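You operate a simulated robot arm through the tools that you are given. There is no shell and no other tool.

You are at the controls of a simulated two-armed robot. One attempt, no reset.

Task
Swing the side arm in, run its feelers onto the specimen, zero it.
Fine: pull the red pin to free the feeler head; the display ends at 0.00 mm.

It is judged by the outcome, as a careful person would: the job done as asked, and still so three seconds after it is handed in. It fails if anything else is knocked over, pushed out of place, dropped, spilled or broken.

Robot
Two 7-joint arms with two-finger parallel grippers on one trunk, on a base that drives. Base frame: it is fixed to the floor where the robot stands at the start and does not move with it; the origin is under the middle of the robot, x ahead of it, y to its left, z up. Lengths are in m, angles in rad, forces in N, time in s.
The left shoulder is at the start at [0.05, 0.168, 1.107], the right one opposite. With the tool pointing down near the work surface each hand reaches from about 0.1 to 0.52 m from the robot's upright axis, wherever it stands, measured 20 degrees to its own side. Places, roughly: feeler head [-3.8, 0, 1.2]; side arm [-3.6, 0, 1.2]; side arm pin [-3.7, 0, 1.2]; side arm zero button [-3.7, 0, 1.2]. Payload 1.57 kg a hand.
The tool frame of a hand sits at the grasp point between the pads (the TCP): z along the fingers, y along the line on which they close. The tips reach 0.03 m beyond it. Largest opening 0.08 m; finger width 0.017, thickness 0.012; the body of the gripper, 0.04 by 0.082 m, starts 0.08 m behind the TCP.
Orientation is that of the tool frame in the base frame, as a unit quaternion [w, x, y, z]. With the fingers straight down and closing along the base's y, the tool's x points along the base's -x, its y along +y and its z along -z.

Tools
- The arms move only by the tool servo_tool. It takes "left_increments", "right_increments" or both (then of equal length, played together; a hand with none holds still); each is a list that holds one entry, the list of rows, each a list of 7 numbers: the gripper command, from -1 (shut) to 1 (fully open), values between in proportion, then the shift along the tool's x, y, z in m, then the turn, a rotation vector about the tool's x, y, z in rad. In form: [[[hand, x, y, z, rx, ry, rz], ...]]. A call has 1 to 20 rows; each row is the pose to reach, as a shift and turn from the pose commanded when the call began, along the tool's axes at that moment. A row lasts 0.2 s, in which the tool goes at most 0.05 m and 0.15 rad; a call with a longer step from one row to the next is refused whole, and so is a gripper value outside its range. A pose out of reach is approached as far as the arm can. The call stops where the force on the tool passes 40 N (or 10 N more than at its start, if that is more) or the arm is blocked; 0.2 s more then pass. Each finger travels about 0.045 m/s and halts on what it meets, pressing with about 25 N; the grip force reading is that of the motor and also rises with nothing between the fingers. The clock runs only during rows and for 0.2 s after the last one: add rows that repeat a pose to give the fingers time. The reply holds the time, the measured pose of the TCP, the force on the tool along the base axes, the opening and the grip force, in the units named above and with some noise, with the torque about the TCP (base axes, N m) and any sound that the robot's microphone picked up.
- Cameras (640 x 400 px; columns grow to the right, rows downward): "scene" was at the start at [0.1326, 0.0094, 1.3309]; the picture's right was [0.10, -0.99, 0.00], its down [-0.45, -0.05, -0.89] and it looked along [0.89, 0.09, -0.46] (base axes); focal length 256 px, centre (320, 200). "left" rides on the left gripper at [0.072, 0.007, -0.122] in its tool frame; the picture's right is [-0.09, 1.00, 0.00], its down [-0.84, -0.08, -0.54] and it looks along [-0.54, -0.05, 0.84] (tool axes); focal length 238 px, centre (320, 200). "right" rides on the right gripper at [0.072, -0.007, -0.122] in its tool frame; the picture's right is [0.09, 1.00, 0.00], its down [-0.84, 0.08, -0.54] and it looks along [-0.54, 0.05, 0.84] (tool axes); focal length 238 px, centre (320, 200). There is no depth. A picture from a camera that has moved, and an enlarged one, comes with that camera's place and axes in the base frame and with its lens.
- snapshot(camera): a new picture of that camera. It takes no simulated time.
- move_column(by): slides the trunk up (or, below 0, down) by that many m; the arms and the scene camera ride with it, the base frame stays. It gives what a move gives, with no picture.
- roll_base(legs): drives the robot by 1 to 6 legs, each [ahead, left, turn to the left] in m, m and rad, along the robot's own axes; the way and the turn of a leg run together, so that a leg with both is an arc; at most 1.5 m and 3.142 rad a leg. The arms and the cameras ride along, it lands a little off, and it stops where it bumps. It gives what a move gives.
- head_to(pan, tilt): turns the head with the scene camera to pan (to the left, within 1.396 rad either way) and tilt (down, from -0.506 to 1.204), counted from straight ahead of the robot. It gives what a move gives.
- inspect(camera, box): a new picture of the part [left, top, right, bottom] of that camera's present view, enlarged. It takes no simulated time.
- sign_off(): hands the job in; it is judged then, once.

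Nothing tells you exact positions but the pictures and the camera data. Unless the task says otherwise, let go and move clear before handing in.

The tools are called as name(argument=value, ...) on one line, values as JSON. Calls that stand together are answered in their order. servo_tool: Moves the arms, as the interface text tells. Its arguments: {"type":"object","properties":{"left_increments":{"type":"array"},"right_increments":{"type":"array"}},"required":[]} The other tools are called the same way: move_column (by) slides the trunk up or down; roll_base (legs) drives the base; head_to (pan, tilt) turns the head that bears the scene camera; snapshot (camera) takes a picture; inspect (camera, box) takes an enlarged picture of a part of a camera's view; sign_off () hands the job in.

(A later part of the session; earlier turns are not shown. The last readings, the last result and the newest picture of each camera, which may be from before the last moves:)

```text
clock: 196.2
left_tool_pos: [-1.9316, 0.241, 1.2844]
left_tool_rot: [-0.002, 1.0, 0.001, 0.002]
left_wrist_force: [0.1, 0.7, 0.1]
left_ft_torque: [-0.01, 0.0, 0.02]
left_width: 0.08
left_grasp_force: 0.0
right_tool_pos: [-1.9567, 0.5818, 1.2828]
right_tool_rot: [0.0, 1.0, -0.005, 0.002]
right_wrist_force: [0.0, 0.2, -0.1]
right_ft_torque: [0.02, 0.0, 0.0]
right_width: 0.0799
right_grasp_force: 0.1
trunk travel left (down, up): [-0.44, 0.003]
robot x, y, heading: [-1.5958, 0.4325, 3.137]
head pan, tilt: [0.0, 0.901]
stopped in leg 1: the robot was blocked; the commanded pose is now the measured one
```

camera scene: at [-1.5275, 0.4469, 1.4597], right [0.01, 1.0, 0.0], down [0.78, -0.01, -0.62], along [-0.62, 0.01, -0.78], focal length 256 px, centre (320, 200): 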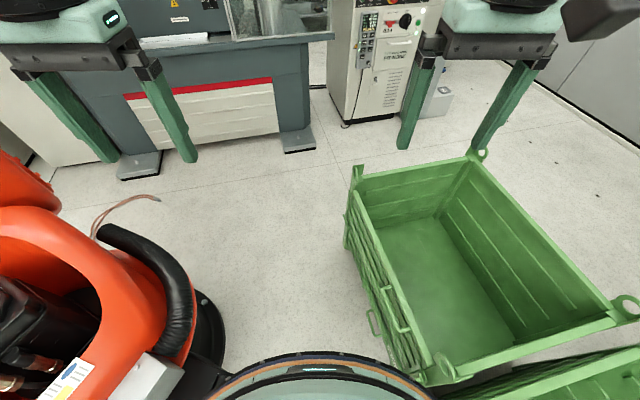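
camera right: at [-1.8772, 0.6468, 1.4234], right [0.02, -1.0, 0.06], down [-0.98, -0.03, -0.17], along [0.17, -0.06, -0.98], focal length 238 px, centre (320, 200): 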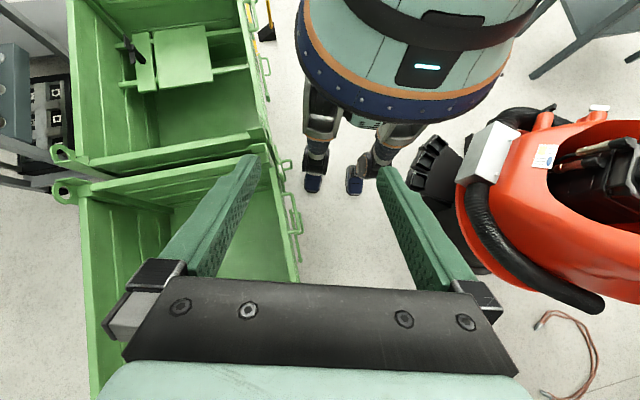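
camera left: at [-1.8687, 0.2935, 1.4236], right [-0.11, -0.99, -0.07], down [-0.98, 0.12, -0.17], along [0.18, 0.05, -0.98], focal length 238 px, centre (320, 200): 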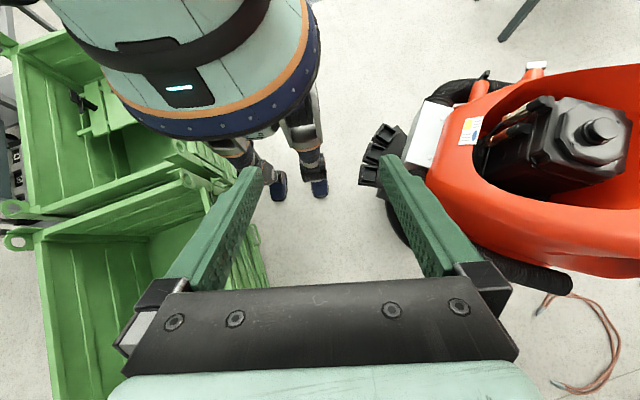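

Still wedged at the same place. I'll look closely at both sides of my body from the hand cameras to identify what is really touching.

servo_tool(left_increments=[[[1, 0, 0, 0, 0, 0.15, 0], [1, 0, 0, 0, 0, 0.3, 0], [1, 0, 0, 0, 0, 0.45, 0], [1, 0, 0, 0, 0, 0.6, 0], [1, 0, 0, 0, 0, 0.75, 0], [1, 0, 0, 0, 0, 0.9, 0]]], right_increments=[[[1, 0, 0, 0, 0, 0.15, 0], [1, 0, 0, 0, 0, 0.3, 0], [1, 0, 0, 0, 0, 0.45, 0], [1, 0, 0, 0, 0, 0.6, 0], [1, 0, 0, 0, 0, 0.75, 0], [1, 0, 0, 0, 0, 0.9, 0]]])

inspect(camera="right", box=[200, 0, 500, 260])

inspect(camera="left", box=[140, 0, 440, 260])

```text
clock: 197.7
left_tool_pos: [-1.9169, 0.2466, 1.2542]
left_tool_rot: [-0.002, 0.9, -0.001, 0.436]
left_wrist_force: [-0.1, -0.6, 0.4]
left_ft_torque: [-0.02, 0.0, -0.05]
left_width: 0.0802
left_grasp_force: 0.0
left hand out of reach, approached as far as the arm can: row 6
right_tool_pos: [-1.9358, 0.5918, 1.2547]
right_tool_rot: [0.003, 0.899, -0.002, 0.438]
right_wrist_force: [-1.0, 0.6, -0.9]
right_ft_torque: [-0.01, -0.04, 0.05]
right_width: 0.08
right_grasp_force: 0.0
right hand out of reach, approached as far as the arm can: row 6
trunk travel left (down, up): [-0.44, 0.003]
robot x, y, heading: [-1.597, 0.4349, 3.138]
head pan, tilt: [0.0, 0.901]
```

```text
1.54 times, centred on (350, 130) of right
camera zoom: at [-1.989, 0.6001, 1.388], right [0.05, -1.0, 0.08], down [-0.94, -0.07, -0.32], along [0.33, -0.06, -0.94], focal length 367 px, centre (274, 308)
```

zoom: 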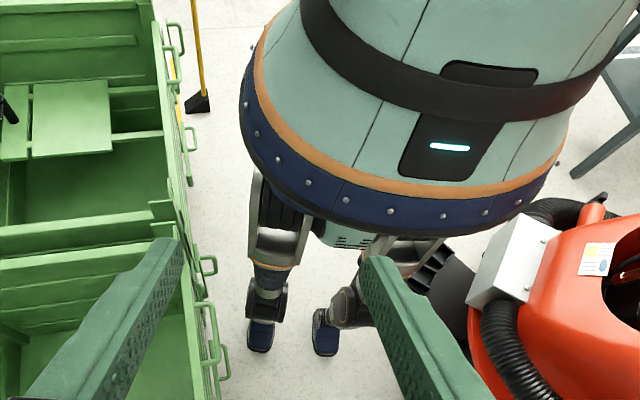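

```text
1.54 times, centred on (290, 130) of left
camera zoom: at [-1.9671, 0.2387, 1.3859], right [-0.06, -1.0, -0.08], down [-0.94, 0.08, -0.32], along [0.32, 0.05, -0.94], focal length 367 px, centre (366, 308)
```

zoom: 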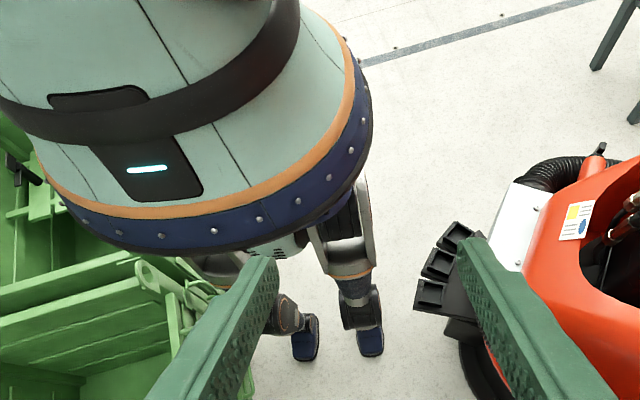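

Visually nothing of my legs touches; the base envelope is just too big for this gap. I'll retreat to the left side and examine the slot under the orange forearm more carefully.

servo_tool(left_increments=[[[1, 0, 0, 0, 0, -0.15, 0], [1, 0, 0, 0, 0, -0.3, 0], [1, 0, 0, 0, 0, -0.45, 0], [1, 0, 0, 0, 0, -0.6, 0], [1, 0, 0, 0, 0, -0.75, 0], [1, 0, 0, 0, 0, -0.9, 0]]], right_increments=[[[1, 0, 0, 0, 0, -0.15, 0], [1, 0, 0, 0, 0, -0.3, 0], [1, 0, 0, 0, 0, -0.45, 0], [1, 0, 0, 0, 0, -0.6, 0], [1, 0, 0, 0, 0, -0.75, 0], [1, 0, 0, 0, 0, -0.9, 0]]])

roll_base(legs=[[-0.85, 0.0, 0], [0, 0, -3.1]])

move_column(by=-0.13)

```text
clock: 199.1
left_tool_pos: [-1.9126, 0.2455, 1.254]
left_tool_rot: [-0.002, 1.0, 0.0, 0.0]
left_wrist_force: [0.2, 1.1, 0.1]
left_ft_torque: [-0.01, -0.03, 0.02]
left_width: 0.0802
left_grasp_force: 0.1
right_tool_pos: [-1.9344, 0.5924, 1.2556]
right_tool_rot: [0.0, 1.0, -0.006, 0.0]
right_wrist_force: [0.4, 0.1, 0.6]
right_ft_torque: [0.01, 0.0, -0.01]
right_width: 0.08
right_grasp_force: 0.1
trunk travel left (down, up): [-0.44, 0.003]
robot x, y, heading: [-1.5951, 0.4337, 3.139]
head pan, tilt: [0.0, 0.901]
```

```text
clock: 210.8
left_tool_pos: [-0.4356, 0.633, 1.255]
left_tool_rot: [-0.001, -0.016, 1.0, -0.002]
left_wrist_force: [-1.0, 0.6, -0.3]
left_ft_torque: [0.01, -0.01, -0.01]
left_width: 0.0801
left_grasp_force: 0.0
right_tool_pos: [-0.4035, 0.2872, 1.2552]
right_tool_rot: [-0.002, -0.012, 1.0, 0.001]
right_wrist_force: [-0.3, -0.1, -0.4]
right_ft_torque: [0.0, 0.04, 0.01]
right_width: 0.08
right_grasp_force: 0.0
trunk travel left (down, up): [-0.44, 0.003]
robot x, y, heading: [-0.7454, 0.4321, 0.033]
head pan, tilt: [0.0, 0.901]
```

```text
clock: 212.4
left_tool_pos: [-0.4343, 0.6319, 1.1243]
left_tool_rot: [0.0, -0.015, 1.0, -0.002]
left_wrist_force: [0.1, 0.2, -1.1]
left_ft_torque: [0.01, -0.03, -0.02]
left_width: 0.0798
left_grasp_force: 0.1
right_tool_pos: [-0.4037, 0.2869, 1.1256]
right_tool_rot: [-0.001, -0.013, 1.0, 0.001]
right_wrist_force: [0.8, 0.0, 0.1]
right_ft_torque: [-0.01, -0.02, 0.0]
right_width: 0.0801
right_grasp_force: 0.1
trunk travel left (down, up): [-0.31, 0.133]
robot x, y, heading: [-0.747, 0.4284, 0.035]
head pan, tilt: [0.0, 0.901]
```

roll_base(legs=[[-0.123, -0.574, 0], [-0.2245, -0.693, 0]])

roll_base(legs=[[-0.096, -0.447, 0], [-0.236, -0.442, 0]])

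head_to(pan=1.39, tilt=0.0)

snapshot(camera="scene")

```text
clock: 223.9
left_tool_pos: [-0.7438, -0.6367, 1.124]
left_tool_rot: [-0.002, -0.014, 1.0, -0.001]
left_wrist_force: [1.1, 0.0, 0.7]
left_ft_torque: [0.01, -0.03, -0.01]
left_width: 0.0802
left_grasp_force: 0.0
right_tool_pos: [-0.7126, -0.9808, 1.1257]
right_tool_rot: [-0.002, -0.012, 1.0, 0.0]
right_wrist_force: [0.0, 0.4, -0.3]
right_ft_torque: [0.0, -0.02, 0.0]
right_width: 0.0802
right_grasp_force: 0.1
trunk travel left (down, up): [-0.31, 0.133]
robot x, y, heading: [-1.0558, -0.8378, 0.033]
head pan, tilt: [0.0, 0.901]
stopped in leg 2: the robot was blocked; the commanded pose is now the measured one
```

```text
clock: 232.4
left_tool_pos: [-1.0419, -1.5379, 1.1243]
left_tool_rot: [-0.001, -0.017, 1.0, -0.002]
left_wrist_force: [0.4, -0.4, -0.5]
left_ft_torque: [-0.01, 0.02, -0.01]
left_width: 0.0798
left_grasp_force: 0.2
right_tool_pos: [-1.011, -1.8836, 1.1255]
right_tool_rot: [-0.002, -0.014, 1.0, 0.001]
right_wrist_force: [-0.4, 0.0, 0.0]
right_ft_torque: [0.0, 0.02, 0.02]
right_width: 0.0801
right_grasp_force: 0.1
trunk travel left (down, up): [-0.31, 0.133]
robot x, y, heading: [-1.3548, -1.7415, 0.033]
head pan, tilt: [0.0, 0.901]
```

```text
clock: 234.0
left_tool_pos: [-1.0437, -1.5386, 1.1241]
left_tool_rot: [0.0, -0.018, 1.0, -0.001]
left_wrist_force: [0.2, 0.4, 0.0]
left_ft_torque: [0.0, 0.0, 0.05]
left_width: 0.0803
left_grasp_force: 0.0
right_tool_pos: [-1.0108, -1.8838, 1.1245]
right_tool_rot: [-0.001, -0.013, 1.0, 0.001]
right_wrist_force: [0.3, 0.1, -0.2]
right_ft_torque: [-0.02, 0.04, -0.01]
right_width: 0.0799
right_grasp_force: 0.1
trunk travel left (down, up): [-0.31, 0.133]
robot x, y, heading: [-1.3548, -1.7382, 0.03]
head pan, tilt: [1.389, 0.0]
```

```text
taken
camera scene: at [-1.3001, -1.649, 1.4097], right [0.99, -0.15, 0.0], down [0.0, 0.0, -1.0], along [0.15, 0.99, 0.0], focal length 256 px, centre (320, 200)
```

scene: 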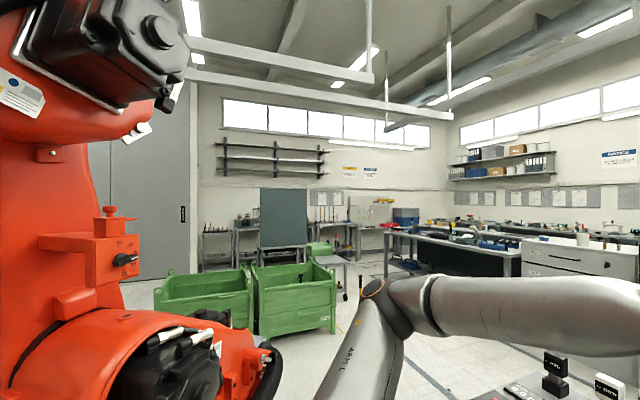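

Now I'll lower the trunk and hands, turn to face the cabinet side (so my back, the narrow side, faces the orange arm), and measure the slot from there.

roll_base(legs=[[-0.15, -0.1, 0], [0, 0, -2.46]])

move_column(by=-0.308)

servo_tool(left_increments=[[[1, 0, 0, 0.04, 0, 0, 0], [1, 0, 0, 0.08, 0, 0, 0]]], right_increments=[[[1, 0, 0, 0.04, 0, 0, 0], [1, 0, 0, 0.08, 0, 0, 0]]])

head_to(pan=-1.39, tilt=0.0)

snapshot(camera="scene")

```text
clock: 241.4
left_tool_pos: [-1.6229, -2.1957, 1.1249]
left_tool_rot: [-0.001, 0.939, 0.344, 0.001]
left_wrist_force: [0.5, -0.9, 0.1]
left_ft_torque: [-0.01, 0.01, 0.0]
left_width: 0.0798
left_grasp_force: 0.0
right_tool_pos: [-1.8623, -1.9428, 1.125]
right_tool_rot: [0.0, 0.941, 0.34, 0.002]
right_wrist_force: [0.3, 0.1, -1.2]
right_ft_torque: [-0.03, -0.04, 0.0]
right_width: 0.0799
right_grasp_force: 0.1
trunk travel left (down, up): [-0.31, 0.133]
robot x, y, heading: [-1.5, -1.8451, -2.443]
head pan, tilt: [1.389, 0.0]
```

```text
clock: 244.4
left_tool_pos: [-1.6236, -2.1941, 0.8159]
left_tool_rot: [-0.002, 0.939, 0.343, 0.0]
left_wrist_force: [-0.2, -1.2, 0.1]
left_ft_torque: [-0.01, -0.03, 0.01]
left_width: 0.0797
left_grasp_force: 0.0
right_tool_pos: [-1.8617, -1.9434, 0.8175]
right_tool_rot: [0.001, 0.94, 0.34, 0.001]
right_wrist_force: [-0.2, 1.1, 1.1]
right_ft_torque: [0.0, -0.02, -0.02]
right_width: 0.0798
right_grasp_force: 0.0
trunk travel left (down, up): [-0.002, 0.441]
robot x, y, heading: [-1.4972, -1.8467, -2.442]
head pan, tilt: [1.389, 0.0]
```

```text
clock: 245.0
left_tool_pos: [-1.6219, -2.191, 0.7387]
left_tool_rot: [-0.002, 0.939, 0.343, 0.0]
left_wrist_force: [0.4, -1.0, -0.5]
left_ft_torque: [0.03, 0.02, 0.0]
left_width: 0.0799
left_grasp_force: 0.0
right_tool_pos: [-1.8619, -1.9424, 0.7388]
right_tool_rot: [0.001, 0.941, 0.34, 0.001]
right_wrist_force: [-0.6, 0.7, -0.4]
right_ft_torque: [0.02, -0.01, -0.03]
right_width: 0.0799
right_grasp_force: 0.0
trunk travel left (down, up): [-0.002, 0.441]
robot x, y, heading: [-1.4998, -1.8433, -2.445]
head pan, tilt: [1.389, 0.0]
```

```text
clock: 247.5
left_tool_pos: [-1.6221, -2.1915, 0.7386]
left_tool_rot: [-0.001, 0.939, 0.344, 0.0]
left_wrist_force: [0.8, -0.6, 0.8]
left_ft_torque: [0.0, 0.01, -0.01]
left_width: 0.0803
left_grasp_force: 0.1
right_tool_pos: [-1.8612, -1.942, 0.7383]
right_tool_rot: [-0.001, 0.941, 0.34, 0.002]
right_wrist_force: [-0.2, 0.3, 0.2]
right_ft_torque: [0.0, 0.03, 0.0]
right_width: 0.0801
right_grasp_force: 0.2
trunk travel left (down, up): [-0.002, 0.441]
robot x, y, heading: [-1.5035, -1.8449, -2.443]
head pan, tilt: [-1.389, 0.0]
```

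```text
taken
camera scene: at [-1.5998, -1.8125, 1.1017], right [0.64, 0.77, 0.0], down [0.0, 0.0, -1.0], along [-0.77, 0.64, 0.0], focal length 256 px, centre (320, 200)
```

scene: 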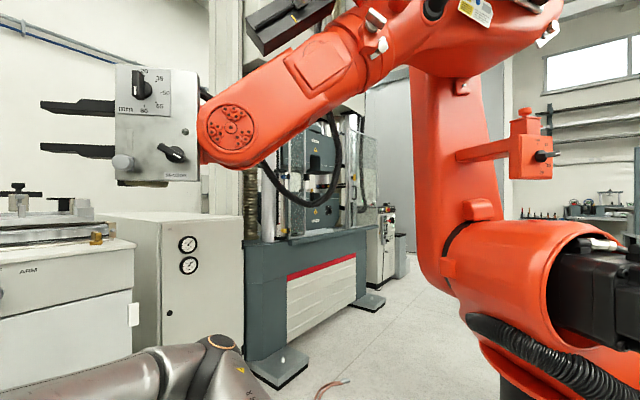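

Triangulation shows the hose and the orange upper arm aren't at the same depth: there is a gate about 0.35–0.4 m wide between them, crossed roughly along −x at y≈-1.0. I'll move to its mouth and measure better.

roll_base(legs=[[-0.08, -0.6, 0]])

snapshot(camera="scene")

head_to(pan=-1.39, tilt=0.6)

snapshot(camera="scene")

```text
clock: 253.3
left_tool_pos: [-1.9541, -1.6739, 0.7376]
left_tool_rot: [-0.002, 0.938, 0.347, 0.0]
left_wrist_force: [0.3, -0.6, 0.5]
left_ft_torque: [0.01, -0.04, -0.01]
left_width: 0.0799
left_grasp_force: 0.1
right_tool_pos: [-2.1961, -1.4273, 0.7389]
right_tool_rot: [0.0, 0.94, 0.343, 0.002]
right_wrist_force: [0.4, -0.1, -0.9]
right_ft_torque: [-0.02, 0.01, 0.01]
right_width: 0.0797
right_grasp_force: 0.0
trunk travel left (down, up): [-0.002, 0.441]
robot x, y, heading: [-1.8324, -1.3268, -2.433]
head pan, tilt: [-1.389, 0.0]
```

```text
taken
camera scene: at [-1.9337, -1.2943, 1.1017], right [0.63, 0.78, 0.0], down [0.0, 0.0, -1.0], along [-0.78, 0.63, 0.0], focal length 256 px, centre (320, 200)
```

scene: 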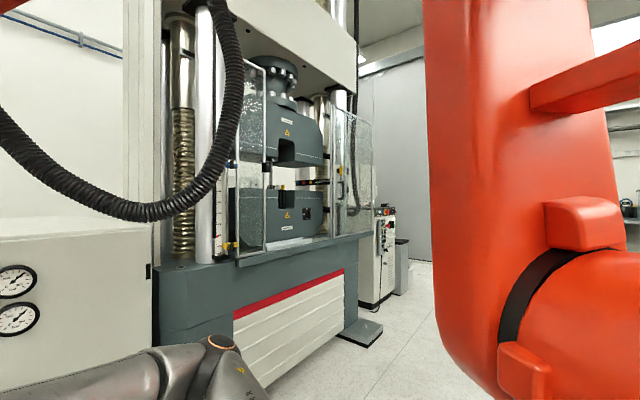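

```text
clock: 254.3
left_tool_pos: [-1.9537, -1.6741, 0.7378]
left_tool_rot: [-0.002, 0.938, 0.347, 0.0]
left_wrist_force: [0.1, -0.9, -0.5]
left_ft_torque: [-0.01, 0.04, 0.02]
left_width: 0.08
left_grasp_force: 0.0
right_tool_pos: [-2.1951, -1.4271, 0.7394]
right_tool_rot: [0.0, 0.94, 0.342, 0.003]
right_wrist_force: [0.4, -1.1, 0.0]
right_ft_torque: [0.02, -0.02, 0.0]
right_width: 0.0799
right_grasp_force: 0.0
trunk travel left (down, up): [-0.002, 0.441]
robot x, y, heading: [-1.8338, -1.3211, -2.432]
head pan, tilt: [-1.389, 0.6]
```

```text
taken
camera scene: at [-1.9325, -1.2953, 1.0466], right [0.63, 0.78, 0.0], down [0.44, -0.36, -0.83], along [-0.64, 0.52, -0.56], focal length 256 px, centre (320, 200)
```

scene: 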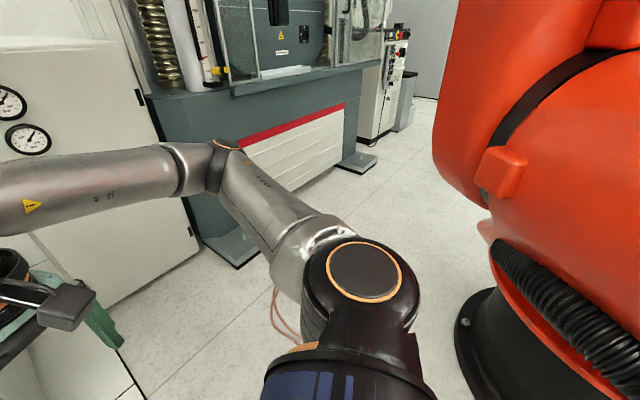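

The gate is about 0.4 m between hose (y≈-1.17) and the orange arm (y≈-0.77). Facing −y keeps my shoulder line along the travel direction; I'll turn that way and step up to the gate.

roll_base(legs=[[0, 0, 0.861], [-0.26, -0.137, 0]])

head_to(pan=-1.39, tilt=0.0)

snapshot(camera="scene")

```text
clock: 258.6
left_tool_pos: [-1.7818, -1.3826, 0.7342]
left_tool_rot: [-0.007, 0.71, 0.704, 0.001]
left_wrist_force: [0.3, 0.1, 0.8]
left_ft_torque: [-0.01, 0.01, 0.03]
left_width: 0.0801
left_grasp_force: 0.1
right_tool_pos: [-2.1278, -1.4015, 0.7353]
right_tool_rot: [-0.004, 0.713, 0.702, 0.003]
right_wrist_force: [0.1, -0.8, -0.3]
right_ft_torque: [0.01, 0.0, 0.0]
right_width: 0.0798
right_grasp_force: 0.1
trunk travel left (down, up): [-0.002, 0.441]
robot x, y, heading: [-1.9709, -1.0621, -1.583]
head pan, tilt: [-1.389, 0.6]
```

```text
clock: 259.6
left_tool_pos: [-1.7828, -1.3825, 0.735]
left_tool_rot: [-0.006, 0.71, 0.704, 0.0]
left_wrist_force: [1.2, 1.5, -0.5]
left_ft_torque: [0.01, -0.02, -0.02]
left_width: 0.0802
left_grasp_force: 0.0
right_tool_pos: [-2.1273, -1.4017, 0.7357]
right_tool_rot: [-0.004, 0.713, 0.701, 0.003]
right_wrist_force: [-0.2, -0.2, -0.7]
right_ft_torque: [0.01, -0.01, -0.01]
right_width: 0.0799
right_grasp_force: 0.0
trunk travel left (down, up): [-0.002, 0.441]
robot x, y, heading: [-1.9736, -1.0654, -1.582]
head pan, tilt: [-1.389, 0.0]
```

```text
taken
camera scene: at [-2.0537, -1.121, 1.1012], right [-0.17, 0.99, 0.01], down [0.0, 0.01, -1.0], along [-0.99, -0.17, 0.0], focal length 256 px, centre (320, 200)
```

scene: 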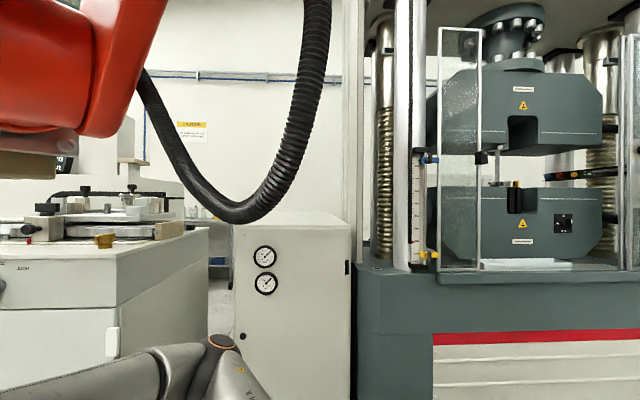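

roll_base(legs=[[-0.074, -0.13, 0.0]])

snapshot(camera="scene")

```text
clock: 260.2
left_tool_pos: [-1.7843, -1.3812, 0.7374]
left_tool_rot: [-0.003, 0.711, 0.703, 0.001]
left_wrist_force: [-0.4, -0.1, 0.7]
left_ft_torque: [0.0, 0.01, -0.04]
left_width: 0.0799
left_grasp_force: 0.1
right_tool_pos: [-2.1289, -1.4006, 0.7387]
right_tool_rot: [-0.002, 0.714, 0.7, 0.002]
right_wrist_force: [0.2, -0.2, -0.7]
right_ft_torque: [0.02, 0.01, 0.0]
right_width: 0.0801
right_grasp_force: 0.0
trunk travel left (down, up): [-0.002, 0.441]
robot x, y, heading: [-1.9696, -1.061, -1.582]
head pan, tilt: [-1.389, 0.0]
stopped in leg 1: the robot was blocked; the commanded pose is now the measured one
```

```text
taken
camera scene: at [-2.0554, -1.1185, 1.1022], right [-0.17, 0.99, 0.0], down [0.0, 0.0, -1.0], along [-0.99, -0.17, 0.0], focal length 256 px, centre (320, 200)
```

scene: 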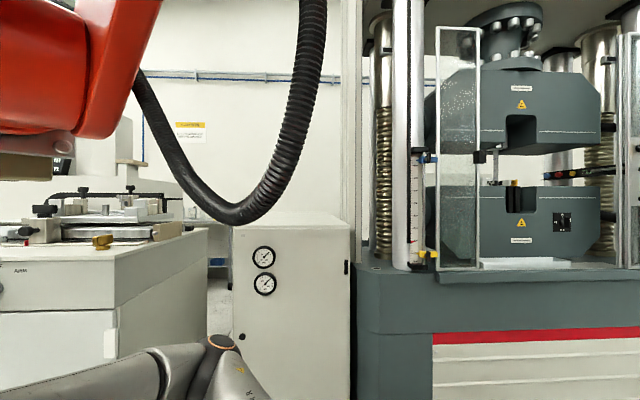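

Contact is with the orange base behind me. I'll first slide straight along −x, then ease back toward +y.

roll_base(legs=[[0.0, -0.08, 0.0], [-0.075, -0.06, 0.0]])

snapshot(camera="scene")

```text
clock: 262.4
left_tool_pos: [-1.9221, -1.3032, 0.7387]
left_tool_rot: [-0.002, 0.711, 0.703, 0.0]
left_wrist_force: [0.4, 0.4, 0.4]
left_ft_torque: [-0.01, -0.01, 0.0]
left_width: 0.08
left_grasp_force: 0.0
right_tool_pos: [-2.2668, -1.3221, 0.7388]
right_tool_rot: [-0.001, 0.713, 0.701, 0.002]
right_wrist_force: [-0.5, 1.2, 1.0]
right_ft_torque: [-0.02, 0.02, 0.02]
right_width: 0.08
right_grasp_force: 0.1
trunk travel left (down, up): [-0.002, 0.441]
robot x, y, heading: [-2.1097, -0.9847, -1.587]
head pan, tilt: [-1.389, 0.0]
```

```text
taken
camera scene: at [-2.1938, -1.0399, 1.1017], right [-0.17, 0.99, 0.0], down [0.0, 0.0, -1.0], along [-0.99, -0.17, 0.0], focal length 256 px, centre (320, 200)
```

scene: 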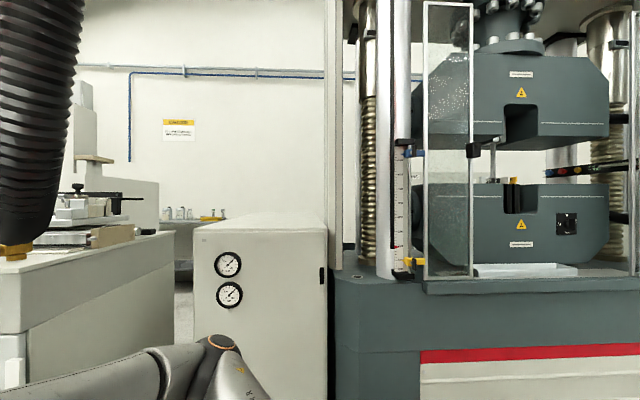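

roll_base(legs=[[-0.01, -0.15, 0.0], [-0.01, -0.18, 0.0]])

snapshot(camera="scene")

```text
clock: 266.2
left_tool_pos: [-2.2525, -1.2802, 0.7374]
left_tool_rot: [-0.003, 0.711, 0.703, 0.0]
left_wrist_force: [-0.2, -0.3, 0.1]
left_ft_torque: [-0.01, 0.02, 0.0]
left_width: 0.0799
left_grasp_force: 0.0
right_tool_pos: [-2.598, -1.2991, 0.7383]
right_tool_rot: [-0.001, 0.714, 0.7, 0.002]
right_wrist_force: [-0.6, 0.7, -0.1]
right_ft_torque: [-0.01, 0.03, 0.02]
right_width: 0.08
right_grasp_force: 0.0
trunk travel left (down, up): [-0.002, 0.441]
robot x, y, heading: [-2.4363, -0.9629, -1.583]
head pan, tilt: [-1.389, 0.0]
```

```text
taken
camera scene: at [-2.5247, -1.0164, 1.1017], right [-0.17, 0.99, 0.0], down [0.0, 0.0, -1.0], along [-0.99, -0.17, 0.0], focal length 256 px, centre (320, 200)
```

scene: 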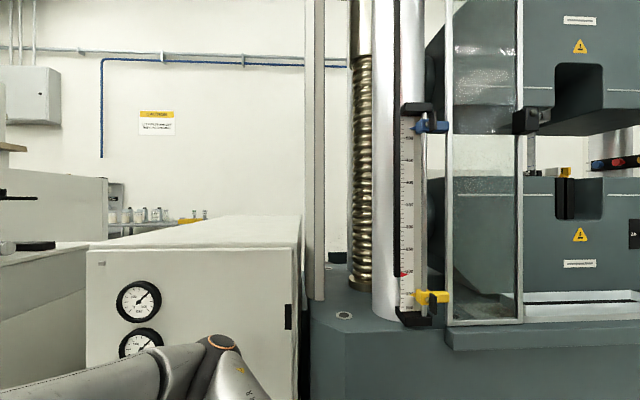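

I'm through the gate. Now I'll turn to face the machine and raise the trunk, then survey the side arm.

roll_base(legs=[[0, 0, -1.38]])

head_to(pan=-0.6, tilt=0.2)

snapshot(camera="scene")

inspect(camera="scene", box=[180, 50, 420, 250])

```text
clock: 270.0
left_tool_pos: [-2.713, -1.2042, 0.7372]
left_tool_rot: [-0.003, 0.996, 0.093, 0.002]
left_wrist_force: [-0.1, -0.2, 0.2]
left_ft_torque: [-0.01, 0.01, 0.0]
left_width: 0.0801
left_grasp_force: 0.1
right_tool_pos: [-2.7994, -0.8692, 0.7381]
right_tool_rot: [0.001, 0.996, 0.089, 0.002]
right_wrist_force: [1.1, 0.3, 0.4]
right_ft_torque: [-0.04, -0.02, -0.01]
right_width: 0.08
right_grasp_force: 0.3
trunk travel left (down, up): [-0.002, 0.441]
robot x, y, heading: [-2.4367, -0.9633, -2.957]
head pan, tilt: [-1.389, 0.0]
```

```text
clock: 271.1
left_tool_pos: [-2.7148, -1.2044, 0.7369]
left_tool_rot: [-0.001, 0.996, 0.093, 0.002]
left_wrist_force: [0.3, 1.6, 0.1]
left_ft_torque: [-0.01, 0.0, 0.04]
left_width: 0.08
left_grasp_force: 0.0
right_tool_pos: [-2.7995, -0.8708, 0.738]
right_tool_rot: [0.001, 0.996, 0.089, 0.001]
right_wrist_force: [-0.4, 1.1, -0.1]
right_ft_torque: [-0.01, -0.04, -0.01]
right_width: 0.0798
right_grasp_force: 0.1
trunk travel left (down, up): [-0.002, 0.441]
robot x, y, heading: [-2.4357, -0.9606, -2.961]
head pan, tilt: [-0.6, 0.201]
```

```text
taken
camera scene: at [-2.56, -0.931, 1.0833], right [0.4, 0.91, 0.0], down [0.18, -0.08, -0.98], along [-0.9, 0.4, -0.2], focal length 256 px, centre (320, 200)
```

scene: 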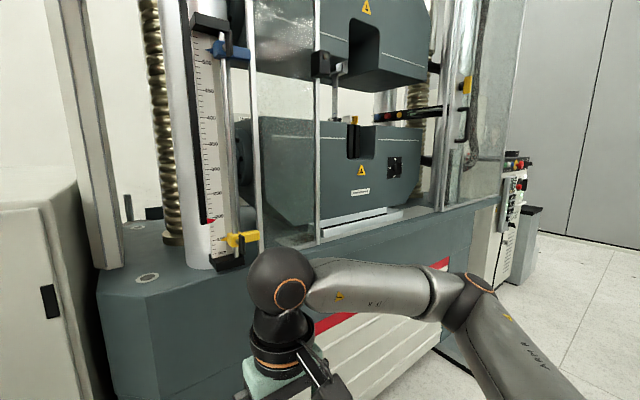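

```text
2.00 times, centred on (300, 150) of scene
camera zoom: at [-2.56, -0.931, 1.0833], right [0.4, 0.91, 0.0], down [0.18, -0.08, -0.98], along [-0.9, 0.4, -0.2], focal length 511 px, centre (360, 300)
```

zoom: 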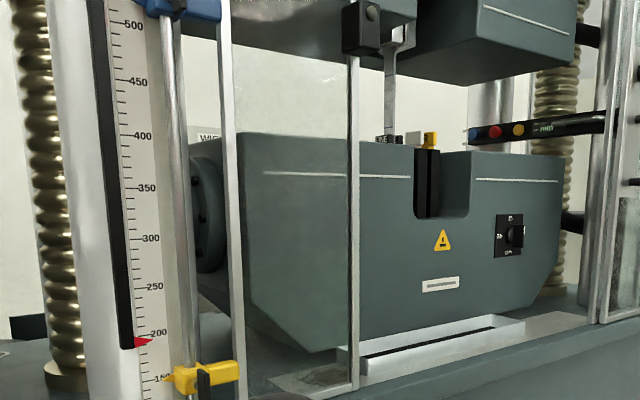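

The side arm is a black bar coming from the right column, with blue, red and yellow knobs and a green display. I'll raise the trunk and move in front of the opening.

move_column(by=0.3)

roll_base(legs=[[0.17, 0, 0], [0, -0.55, 0]])

head_to(pan=-0.2, tilt=0.2)

snapshot(camera="scene")

inspect(camera="scene", box=[240, 60, 480, 240])

```text
clock: 274.1
left_tool_pos: [-2.7142, -1.2049, 1.0384]
left_tool_rot: [-0.002, 0.996, 0.094, 0.002]
left_wrist_force: [0.3, 0.4, -0.6]
left_ft_torque: [0.01, 0.02, -0.02]
left_width: 0.0803
left_grasp_force: 0.0
right_tool_pos: [-2.7992, -0.8698, 1.0381]
right_tool_rot: [0.001, 0.996, 0.089, 0.002]
right_wrist_force: [0.3, 0.6, -0.9]
right_ft_torque: [-0.03, 0.02, -0.01]
right_width: 0.0799
right_grasp_force: 0.1
trunk travel left (down, up): [-0.302, 0.141]
robot x, y, heading: [-2.4358, -0.9642, -2.955]
head pan, tilt: [-0.6, 0.201]
```

```text
clock: 280.4
left_tool_pos: [-2.9808, -0.7024, 1.038]
left_tool_rot: [-0.002, 0.995, 0.096, 0.001]
left_wrist_force: [0.3, 0.0, -0.1]
left_ft_torque: [0.03, 0.02, 0.01]
left_width: 0.0801
left_grasp_force: 0.0
right_tool_pos: [-3.0696, -0.3674, 1.0397]
right_tool_rot: [0.001, 0.996, 0.09, 0.002]
right_wrist_force: [-0.6, 1.1, 1.1]
right_ft_torque: [0.01, -0.01, 0.03]
right_width: 0.08
right_grasp_force: 0.1
trunk travel left (down, up): [-0.302, 0.141]
robot x, y, heading: [-2.7056, -0.4577, -2.954]
head pan, tilt: [-0.6, 0.201]
```

```text
clock: 281.3
left_tool_pos: [-2.9824, -0.7022, 1.0384]
left_tool_rot: [-0.001, 0.995, 0.095, 0.001]
left_wrist_force: [0.4, 0.5, -0.6]
left_ft_torque: [-0.03, -0.02, 0.01]
left_width: 0.0799
left_grasp_force: 0.1
right_tool_pos: [-3.0694, -0.3685, 1.039]
right_tool_rot: [0.0, 0.996, 0.091, 0.002]
right_wrist_force: [-0.5, -0.2, 0.5]
right_ft_torque: [-0.01, 0.01, -0.02]
right_width: 0.0799
right_grasp_force: 0.1
trunk travel left (down, up): [-0.302, 0.141]
robot x, y, heading: [-2.704, -0.4596, -2.949]
head pan, tilt: [-0.201, 0.201]
```

```text
taken
camera scene: at [-2.8371, -0.4645, 1.3833], right [0.01, 1.0, 0.0], down [0.2, 0.0, -0.98], along [-0.98, 0.01, -0.2], focal length 256 px, centre (320, 200)
```

scene: 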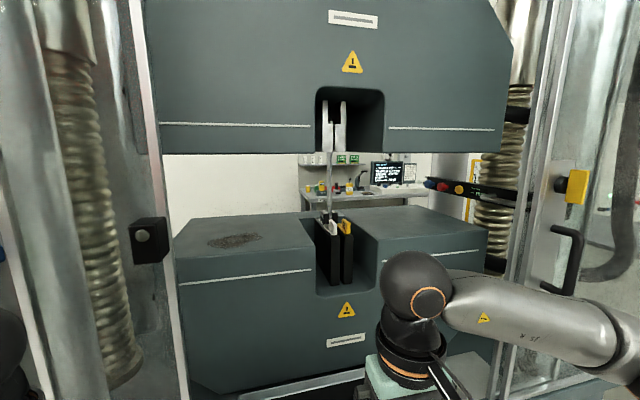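

```text
2.22 times, centred on (360, 150) of scene
camera zoom: at [-2.8371, -0.4645, 1.3833], right [0.01, 1.0, 0.0], down [0.2, 0.0, -0.98], along [-0.98, 0.01, -0.2], focal length 568 px, centre (231, 311)
```

zoom: 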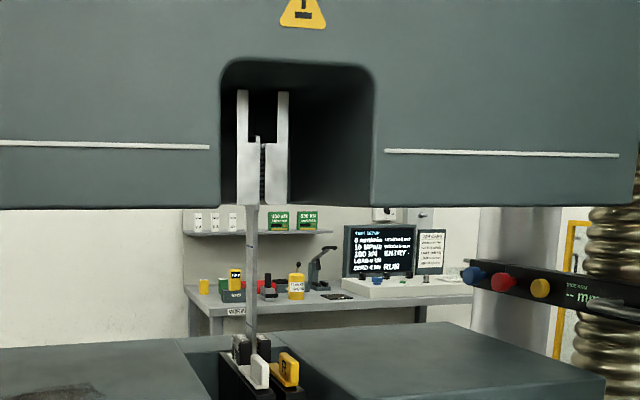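

I can see the bar with knobs and a "-- mm" display. I'll shift right to view it properly.

roll_base(legs=[[0.0, -0.28, 0]])

snapshot(camera="scene")

inspect(camera="scene", box=[250, 120, 450, 260])

```text
clock: 284.3
left_tool_pos: [-3.0339, -0.428, 1.0379]
left_tool_rot: [-0.002, 0.996, 0.093, 0.002]
left_wrist_force: [1.0, 0.2, -0.4]
left_ft_torque: [0.03, -0.01, 0.03]
left_width: 0.0802
left_grasp_force: 0.1
right_tool_pos: [-3.1207, -0.0942, 1.0385]
right_tool_rot: [0.001, 0.996, 0.09, 0.001]
right_wrist_force: [0.1, 1.2, -0.5]
right_ft_torque: [-0.04, -0.01, -0.01]
right_width: 0.0802
right_grasp_force: 0.1
trunk travel left (down, up): [-0.302, 0.141]
robot x, y, heading: [-2.7576, -0.1859, -2.956]
head pan, tilt: [-0.201, 0.201]
```

```text
taken
camera scene: at [-2.8888, -0.1917, 1.3833], right [0.01, 1.0, 0.0], down [0.2, 0.0, -0.98], along [-0.98, 0.01, -0.2], focal length 256 px, centre (320, 200)
```

scene: 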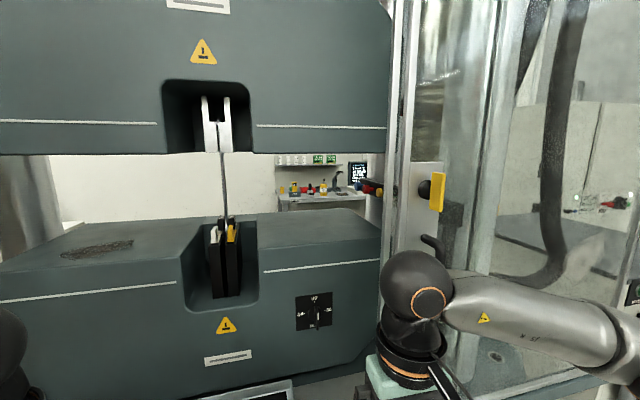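

```text
2.86 times, centred on (350, 190) of scene
camera zoom: at [-2.8888, -0.1917, 1.3833], right [0.01, 1.0, 0.0], down [0.2, 0.0, -0.98], along [-0.98, 0.01, -0.2], focal length 730 px, centre (234, 229)
```

zoom: 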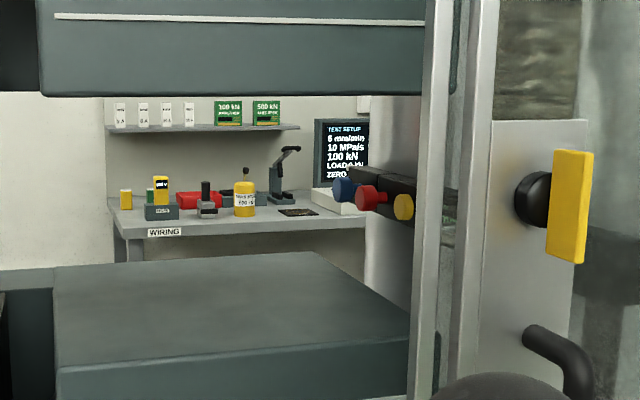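

Triangulated: yellow ≈(-3.65,0,1.25), red ≈(-3.71,-0.03,1.25), blue ≈(-3.77,-0.05,1.25); the bar is parked pointing rearward by the right column. I'll get closer and look from a few angles to find the pivot.

roll_base(legs=[[0.06, 0.25, 0]])

head_to(pan=-0.4, tilt=0.15)

inspect(camera="scene", box=[220, 100, 420, 240])

snapshot(camera="scene")

inspect(camera="scene", box=[330, 130, 450, 220])

```text
clock: 287.1
left_tool_pos: [-3.0489, -0.6876, 1.0379]
left_tool_rot: [-0.002, 0.996, 0.094, 0.001]
left_wrist_force: [0.8, 0.1, 0.4]
left_ft_torque: [-0.01, -0.02, -0.02]
left_width: 0.0799
left_grasp_force: 0.0
right_tool_pos: [-3.1339, -0.3534, 1.0396]
right_tool_rot: [0.001, 0.996, 0.09, 0.002]
right_wrist_force: [0.1, 0.8, -0.4]
right_ft_torque: [0.0, 0.0, -0.06]
right_width: 0.0798
right_grasp_force: 0.0
trunk travel left (down, up): [-0.302, 0.141]
robot x, y, heading: [-2.7719, -0.4415, -2.959]
head pan, tilt: [-0.201, 0.201]
```

```text
clock: 287.9
left_tool_pos: [-3.049, -0.6877, 1.0377]
left_tool_rot: [-0.001, 0.996, 0.095, 0.002]
left_wrist_force: [0.2, -0.7, 0.5]
left_ft_torque: [0.0, 0.01, -0.01]
left_width: 0.0801
left_grasp_force: 0.0
right_tool_pos: [-3.1356, -0.3538, 1.0396]
right_tool_rot: [0.001, 0.996, 0.089, 0.002]
right_wrist_force: [0.0, -0.1, 0.6]
right_ft_torque: [0.05, 0.02, 0.01]
right_width: 0.08
right_grasp_force: 0.1
trunk travel left (down, up): [-0.302, 0.141]
robot x, y, heading: [-2.7744, -0.4423, -2.955]
head pan, tilt: [-0.4, 0.15]
```

```text
2.86 times, centred on (320, 170) of scene
camera zoom: at [-2.8998, -0.4316, 1.388], right [0.21, 0.98, 0.0], down [0.15, -0.03, -0.99], along [-0.97, 0.21, -0.15], focal length 730 px, centre (320, 286)
```

zoom: 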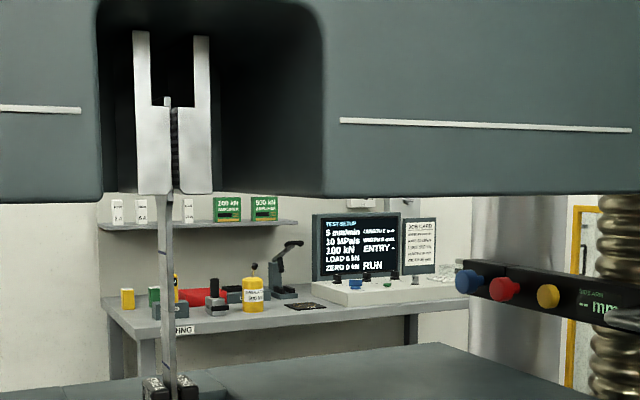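

```text
taken
camera scene: at [-2.8998, -0.4316, 1.388], right [0.21, 0.98, 0.0], down [0.15, -0.03, -0.99], along [-0.97, 0.21, -0.15], focal length 256 px, centre (320, 200)
```

scene: 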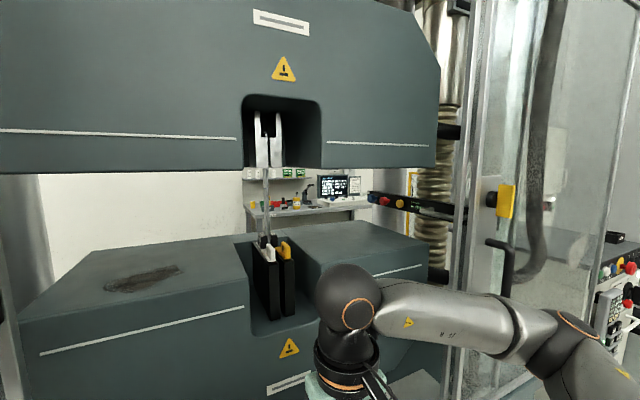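

```text
4.44 times, centred on (390, 175) of scene
camera zoom: at [-2.8998, -0.4316, 1.388], right [0.21, 0.98, 0.0], down [0.15, -0.03, -0.99], along [-0.97, 0.21, -0.15], focal length 1136 px, centre (9, 311)
```

zoom: 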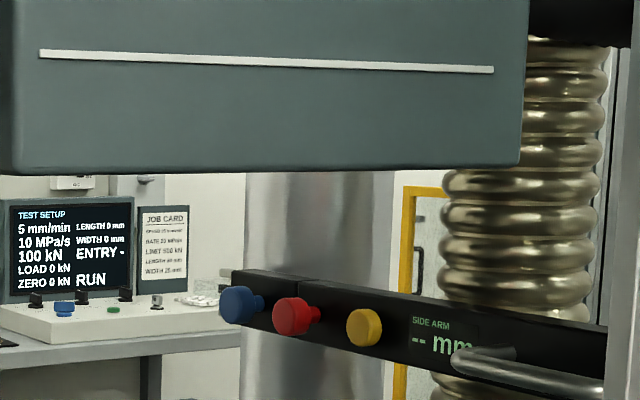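

Now it's clear: a black bar labelled "SIDE ARM" with blue, red and yellow knobs and a silver handle, parked beside the right of the grip blocks, which leave a gap z≈1.19–1.37. I'll point the right hand forward and bring it before the gap to see more.

servo_tool(right_increments=[[[0, -0.01, 0, -0.02, 0, -0.143, 0], [0, -0.02, 0, -0.04, 0, -0.286, 0], [0, -0.03, 0, -0.06, 0, -0.428, 0], [0, -0.04, 0, -0.085, 0, -0.571, 0], [0, -0.05, 0, -0.105, 0, -0.714, 0], [0, -0.06, 0, -0.125, 0, -0.857, 0], [0, -0.07, 0, -0.145, 0, -1.0, 0], [0, -0.08, 0, -0.17, 0, -1.142, 0], [0, -0.09, 0, -0.19, 0, -1.285, 0], [0, -0.1, 0, -0.21, 0, -1.428, 0], [0, -0.11, 0, -0.23, 0, -1.571, 0]]])

snapshot(camera="right")

snapshot(camera="scene")

```text
clock: 290.3
left_tool_pos: [-3.0481, -0.689, 1.0373]
left_tool_rot: [-0.001, 0.996, 0.093, 0.001]
left_wrist_force: [0.6, -0.1, -0.1]
left_ft_torque: [0.0, -0.01, -0.01]
left_width: 0.0803
left_grasp_force: 0.0
right_tool_pos: [-3.2423, -0.3718, 1.2693]
right_tool_rot: [0.064, 0.705, 0.062, -0.704]
right_wrist_force: [0.4, -0.6, -0.9]
right_ft_torque: [0.01, 0.0, 0.02]
right_width: 0.04
right_grasp_force: 0.1
trunk travel left (down, up): [-0.302, 0.141]
robot x, y, heading: [-2.7698, -0.4448, -2.959]
head pan, tilt: [-0.4, 0.15]
```

```text
taken
camera right: at [-3.1244, -0.344, 1.1983], right [0.18, -0.98, -0.09], down [0.55, 0.02, 0.84], along [-0.82, -0.2, 0.54], focal length 238 px, centre (320, 200)
```

right: 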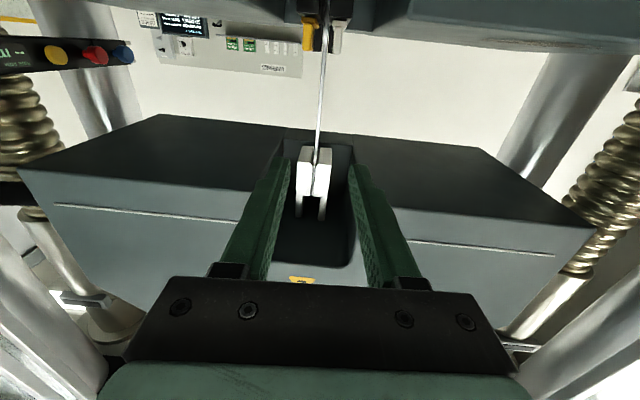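

```text
taken
camera scene: at [-2.8999, -0.4315, 1.388], right [0.21, 0.98, 0.0], down [0.15, -0.03, -0.99], along [-0.97, 0.21, -0.15], focal length 256 px, centre (320, 200)
```

scene: 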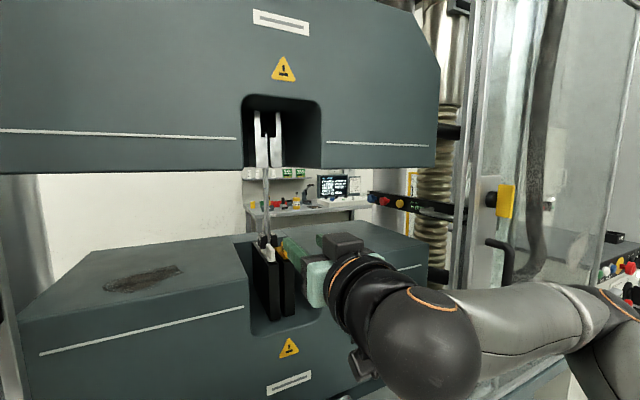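

The hand works fine at this reach. I'll roll the wrist 90° so the fingers close vertically (for the horizontal handle) and the camera sits on the left side looking right.

servo_tool(right_increments=[[[0.5, 0, 0, 0, 0, 0, 0.143], [0.5, 0, 0, 0, 0, 0, 0.286], [0.5, 0, 0, 0, 0, 0, 0.428], [0.5, 0, 0, 0, 0, 0, 0.571], [0.5, 0, 0, 0, 0, 0, 0.714], [0.5, 0, 0, 0, 0, 0, 0.857], [0.5, 0, 0, 0, 0, 0, 1.0], [0.5, 0, 0, 0, 0, 0, 1.142], [0.5, 0, 0, 0, 0, 0, 1.285], [0.5, 0, 0, 0, 0, 0, 1.428], [0.5, 0, 0, 0, 0, 0, 1.571]]])

snapshot(camera="right")

```text
clock: 292.7
left_tool_pos: [-3.0485, -0.6869, 1.038]
left_tool_rot: [-0.002, 0.996, 0.094, 0.002]
left_wrist_force: [0.5, 0.1, -0.6]
left_ft_torque: [0.01, -0.01, 0.02]
left_width: 0.0799
left_grasp_force: 0.1
right_tool_pos: [-3.2436, -0.3711, 1.2688]
right_tool_rot: [0.543, 0.543, -0.456, -0.451]
right_wrist_force: [0.2, 0.6, 0.0]
right_ft_torque: [-0.03, 0.03, 0.01]
right_width: 0.0599
right_grasp_force: 0.0
trunk travel left (down, up): [-0.302, 0.141]
robot x, y, heading: [-2.7693, -0.4418, -2.954]
head pan, tilt: [-0.4, 0.15]
```

```text
taken
camera right: at [-3.1111, -0.4203, 1.2636], right [0.01, -0.09, 1.0], down [0.38, 0.92, 0.07], along [-0.92, 0.38, 0.04], focal length 238 px, centre (320, 200)
```

right: 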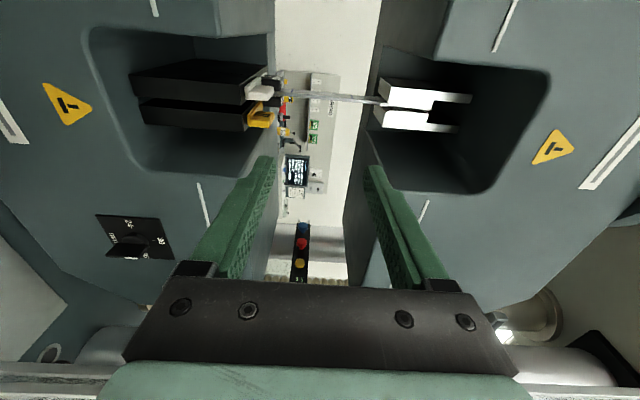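

servo_tool(right_increments=[[[0.2, -0.035, -0.003, 0.011, 0, -0.14, 0], [0.2, -0.07, -0.005, 0.022, 0, -0.28, 0], [0.2, -0.105, -0.008, 0.033, 0, -0.42, 0], [0.2, -0.14, -0.01, 0.045, 0, -0.56, 0], [0.2, -0.174, -0.013, 0.056, 0, -0.7, 0]]])

snapshot(camera="right")

snapshot(camera="scene")

```text
clock: 293.9
left_tool_pos: [-3.0477, -0.6876, 1.0384]
left_tool_rot: [-0.002, 0.996, 0.094, 0.002]
left_wrist_force: [-0.1, -0.3, 0.6]
left_ft_torque: [0.0, 0.02, 0.06]
left_width: 0.0801
left_grasp_force: 0.0
right_tool_pos: [-3.3289, -0.2113, 1.2528]
right_tool_rot: [-0.353, -0.354, 0.613, 0.612]
right_wrist_force: [0.2, 0.4, 0.2]
right_ft_torque: [0.0, 0.0, 0.02]
right_width: 0.0477
right_grasp_force: 0.1
trunk travel left (down, up): [-0.302, 0.141]
robot x, y, heading: [-2.7727, -0.4421, -2.956]
head pan, tilt: [-0.4, 0.15]
```

```text
taken
camera right: at [-3.2606, -0.3346, 1.2482], right [-0.05, -0.08, 1.0], down [0.89, 0.45, 0.08], along [-0.46, 0.89, 0.05], focal length 238 px, centre (320, 200)
```

right: 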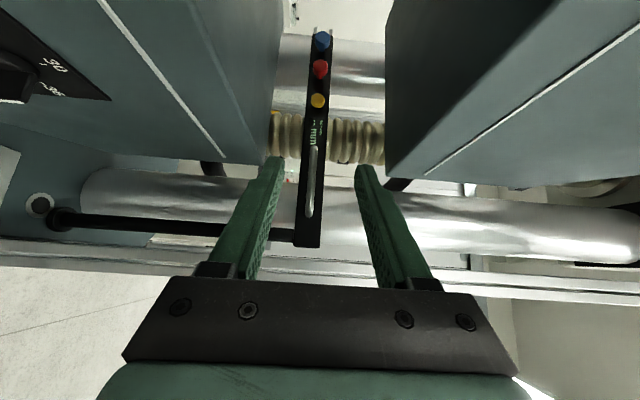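

```text
taken
camera scene: at [-2.8999, -0.4315, 1.3879], right [0.21, 0.98, 0.0], down [0.15, -0.03, -0.99], along [-0.97, 0.21, -0.15], focal length 256 px, centre (320, 200)
```

scene: 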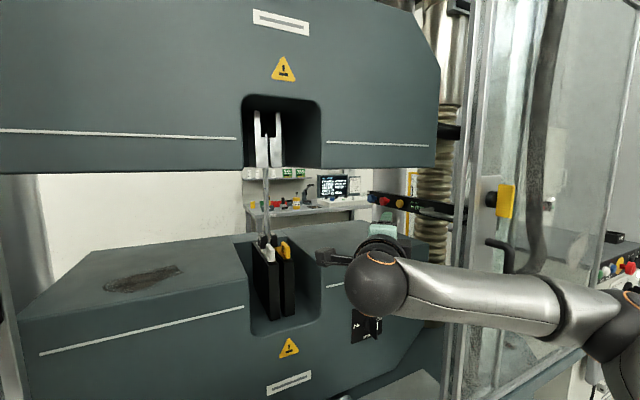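

Superb view: the bar pivots on a vertical black post at its near end, with a silver handle along its face. I'll zoom in.

inspect(camera="right", box=[250, 20, 390, 130])

inspect(camera="right", box=[220, 110, 400, 260])

```text
3.64 times, centred on (320, 75) of right
camera zoom: at [-3.2606, -0.3346, 1.2482], right [-0.05, -0.08, 1.0], down [0.89, 0.45, 0.08], along [-0.46, 0.89, 0.05], focal length 867 px, centre (320, 654)
```

zoom: 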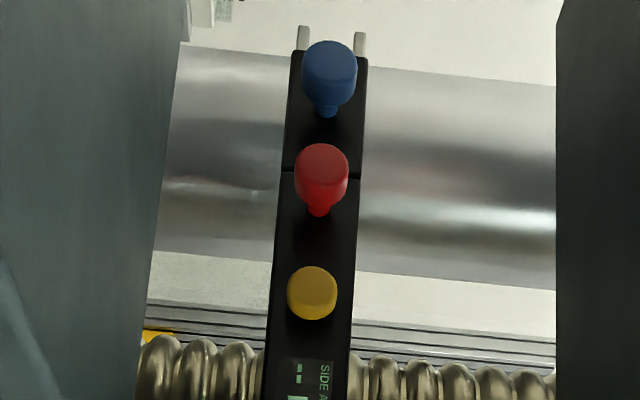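

```text
2.67 times, centred on (310, 185) of right
camera zoom: at [-3.2606, -0.3346, 1.2482], right [-0.05, -0.08, 1.0], down [0.89, 0.45, 0.08], along [-0.46, 0.89, 0.05], focal length 636 px, centre (347, 240)
```

zoom: 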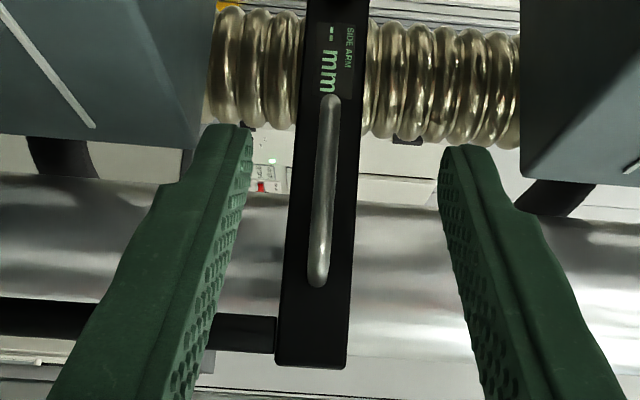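

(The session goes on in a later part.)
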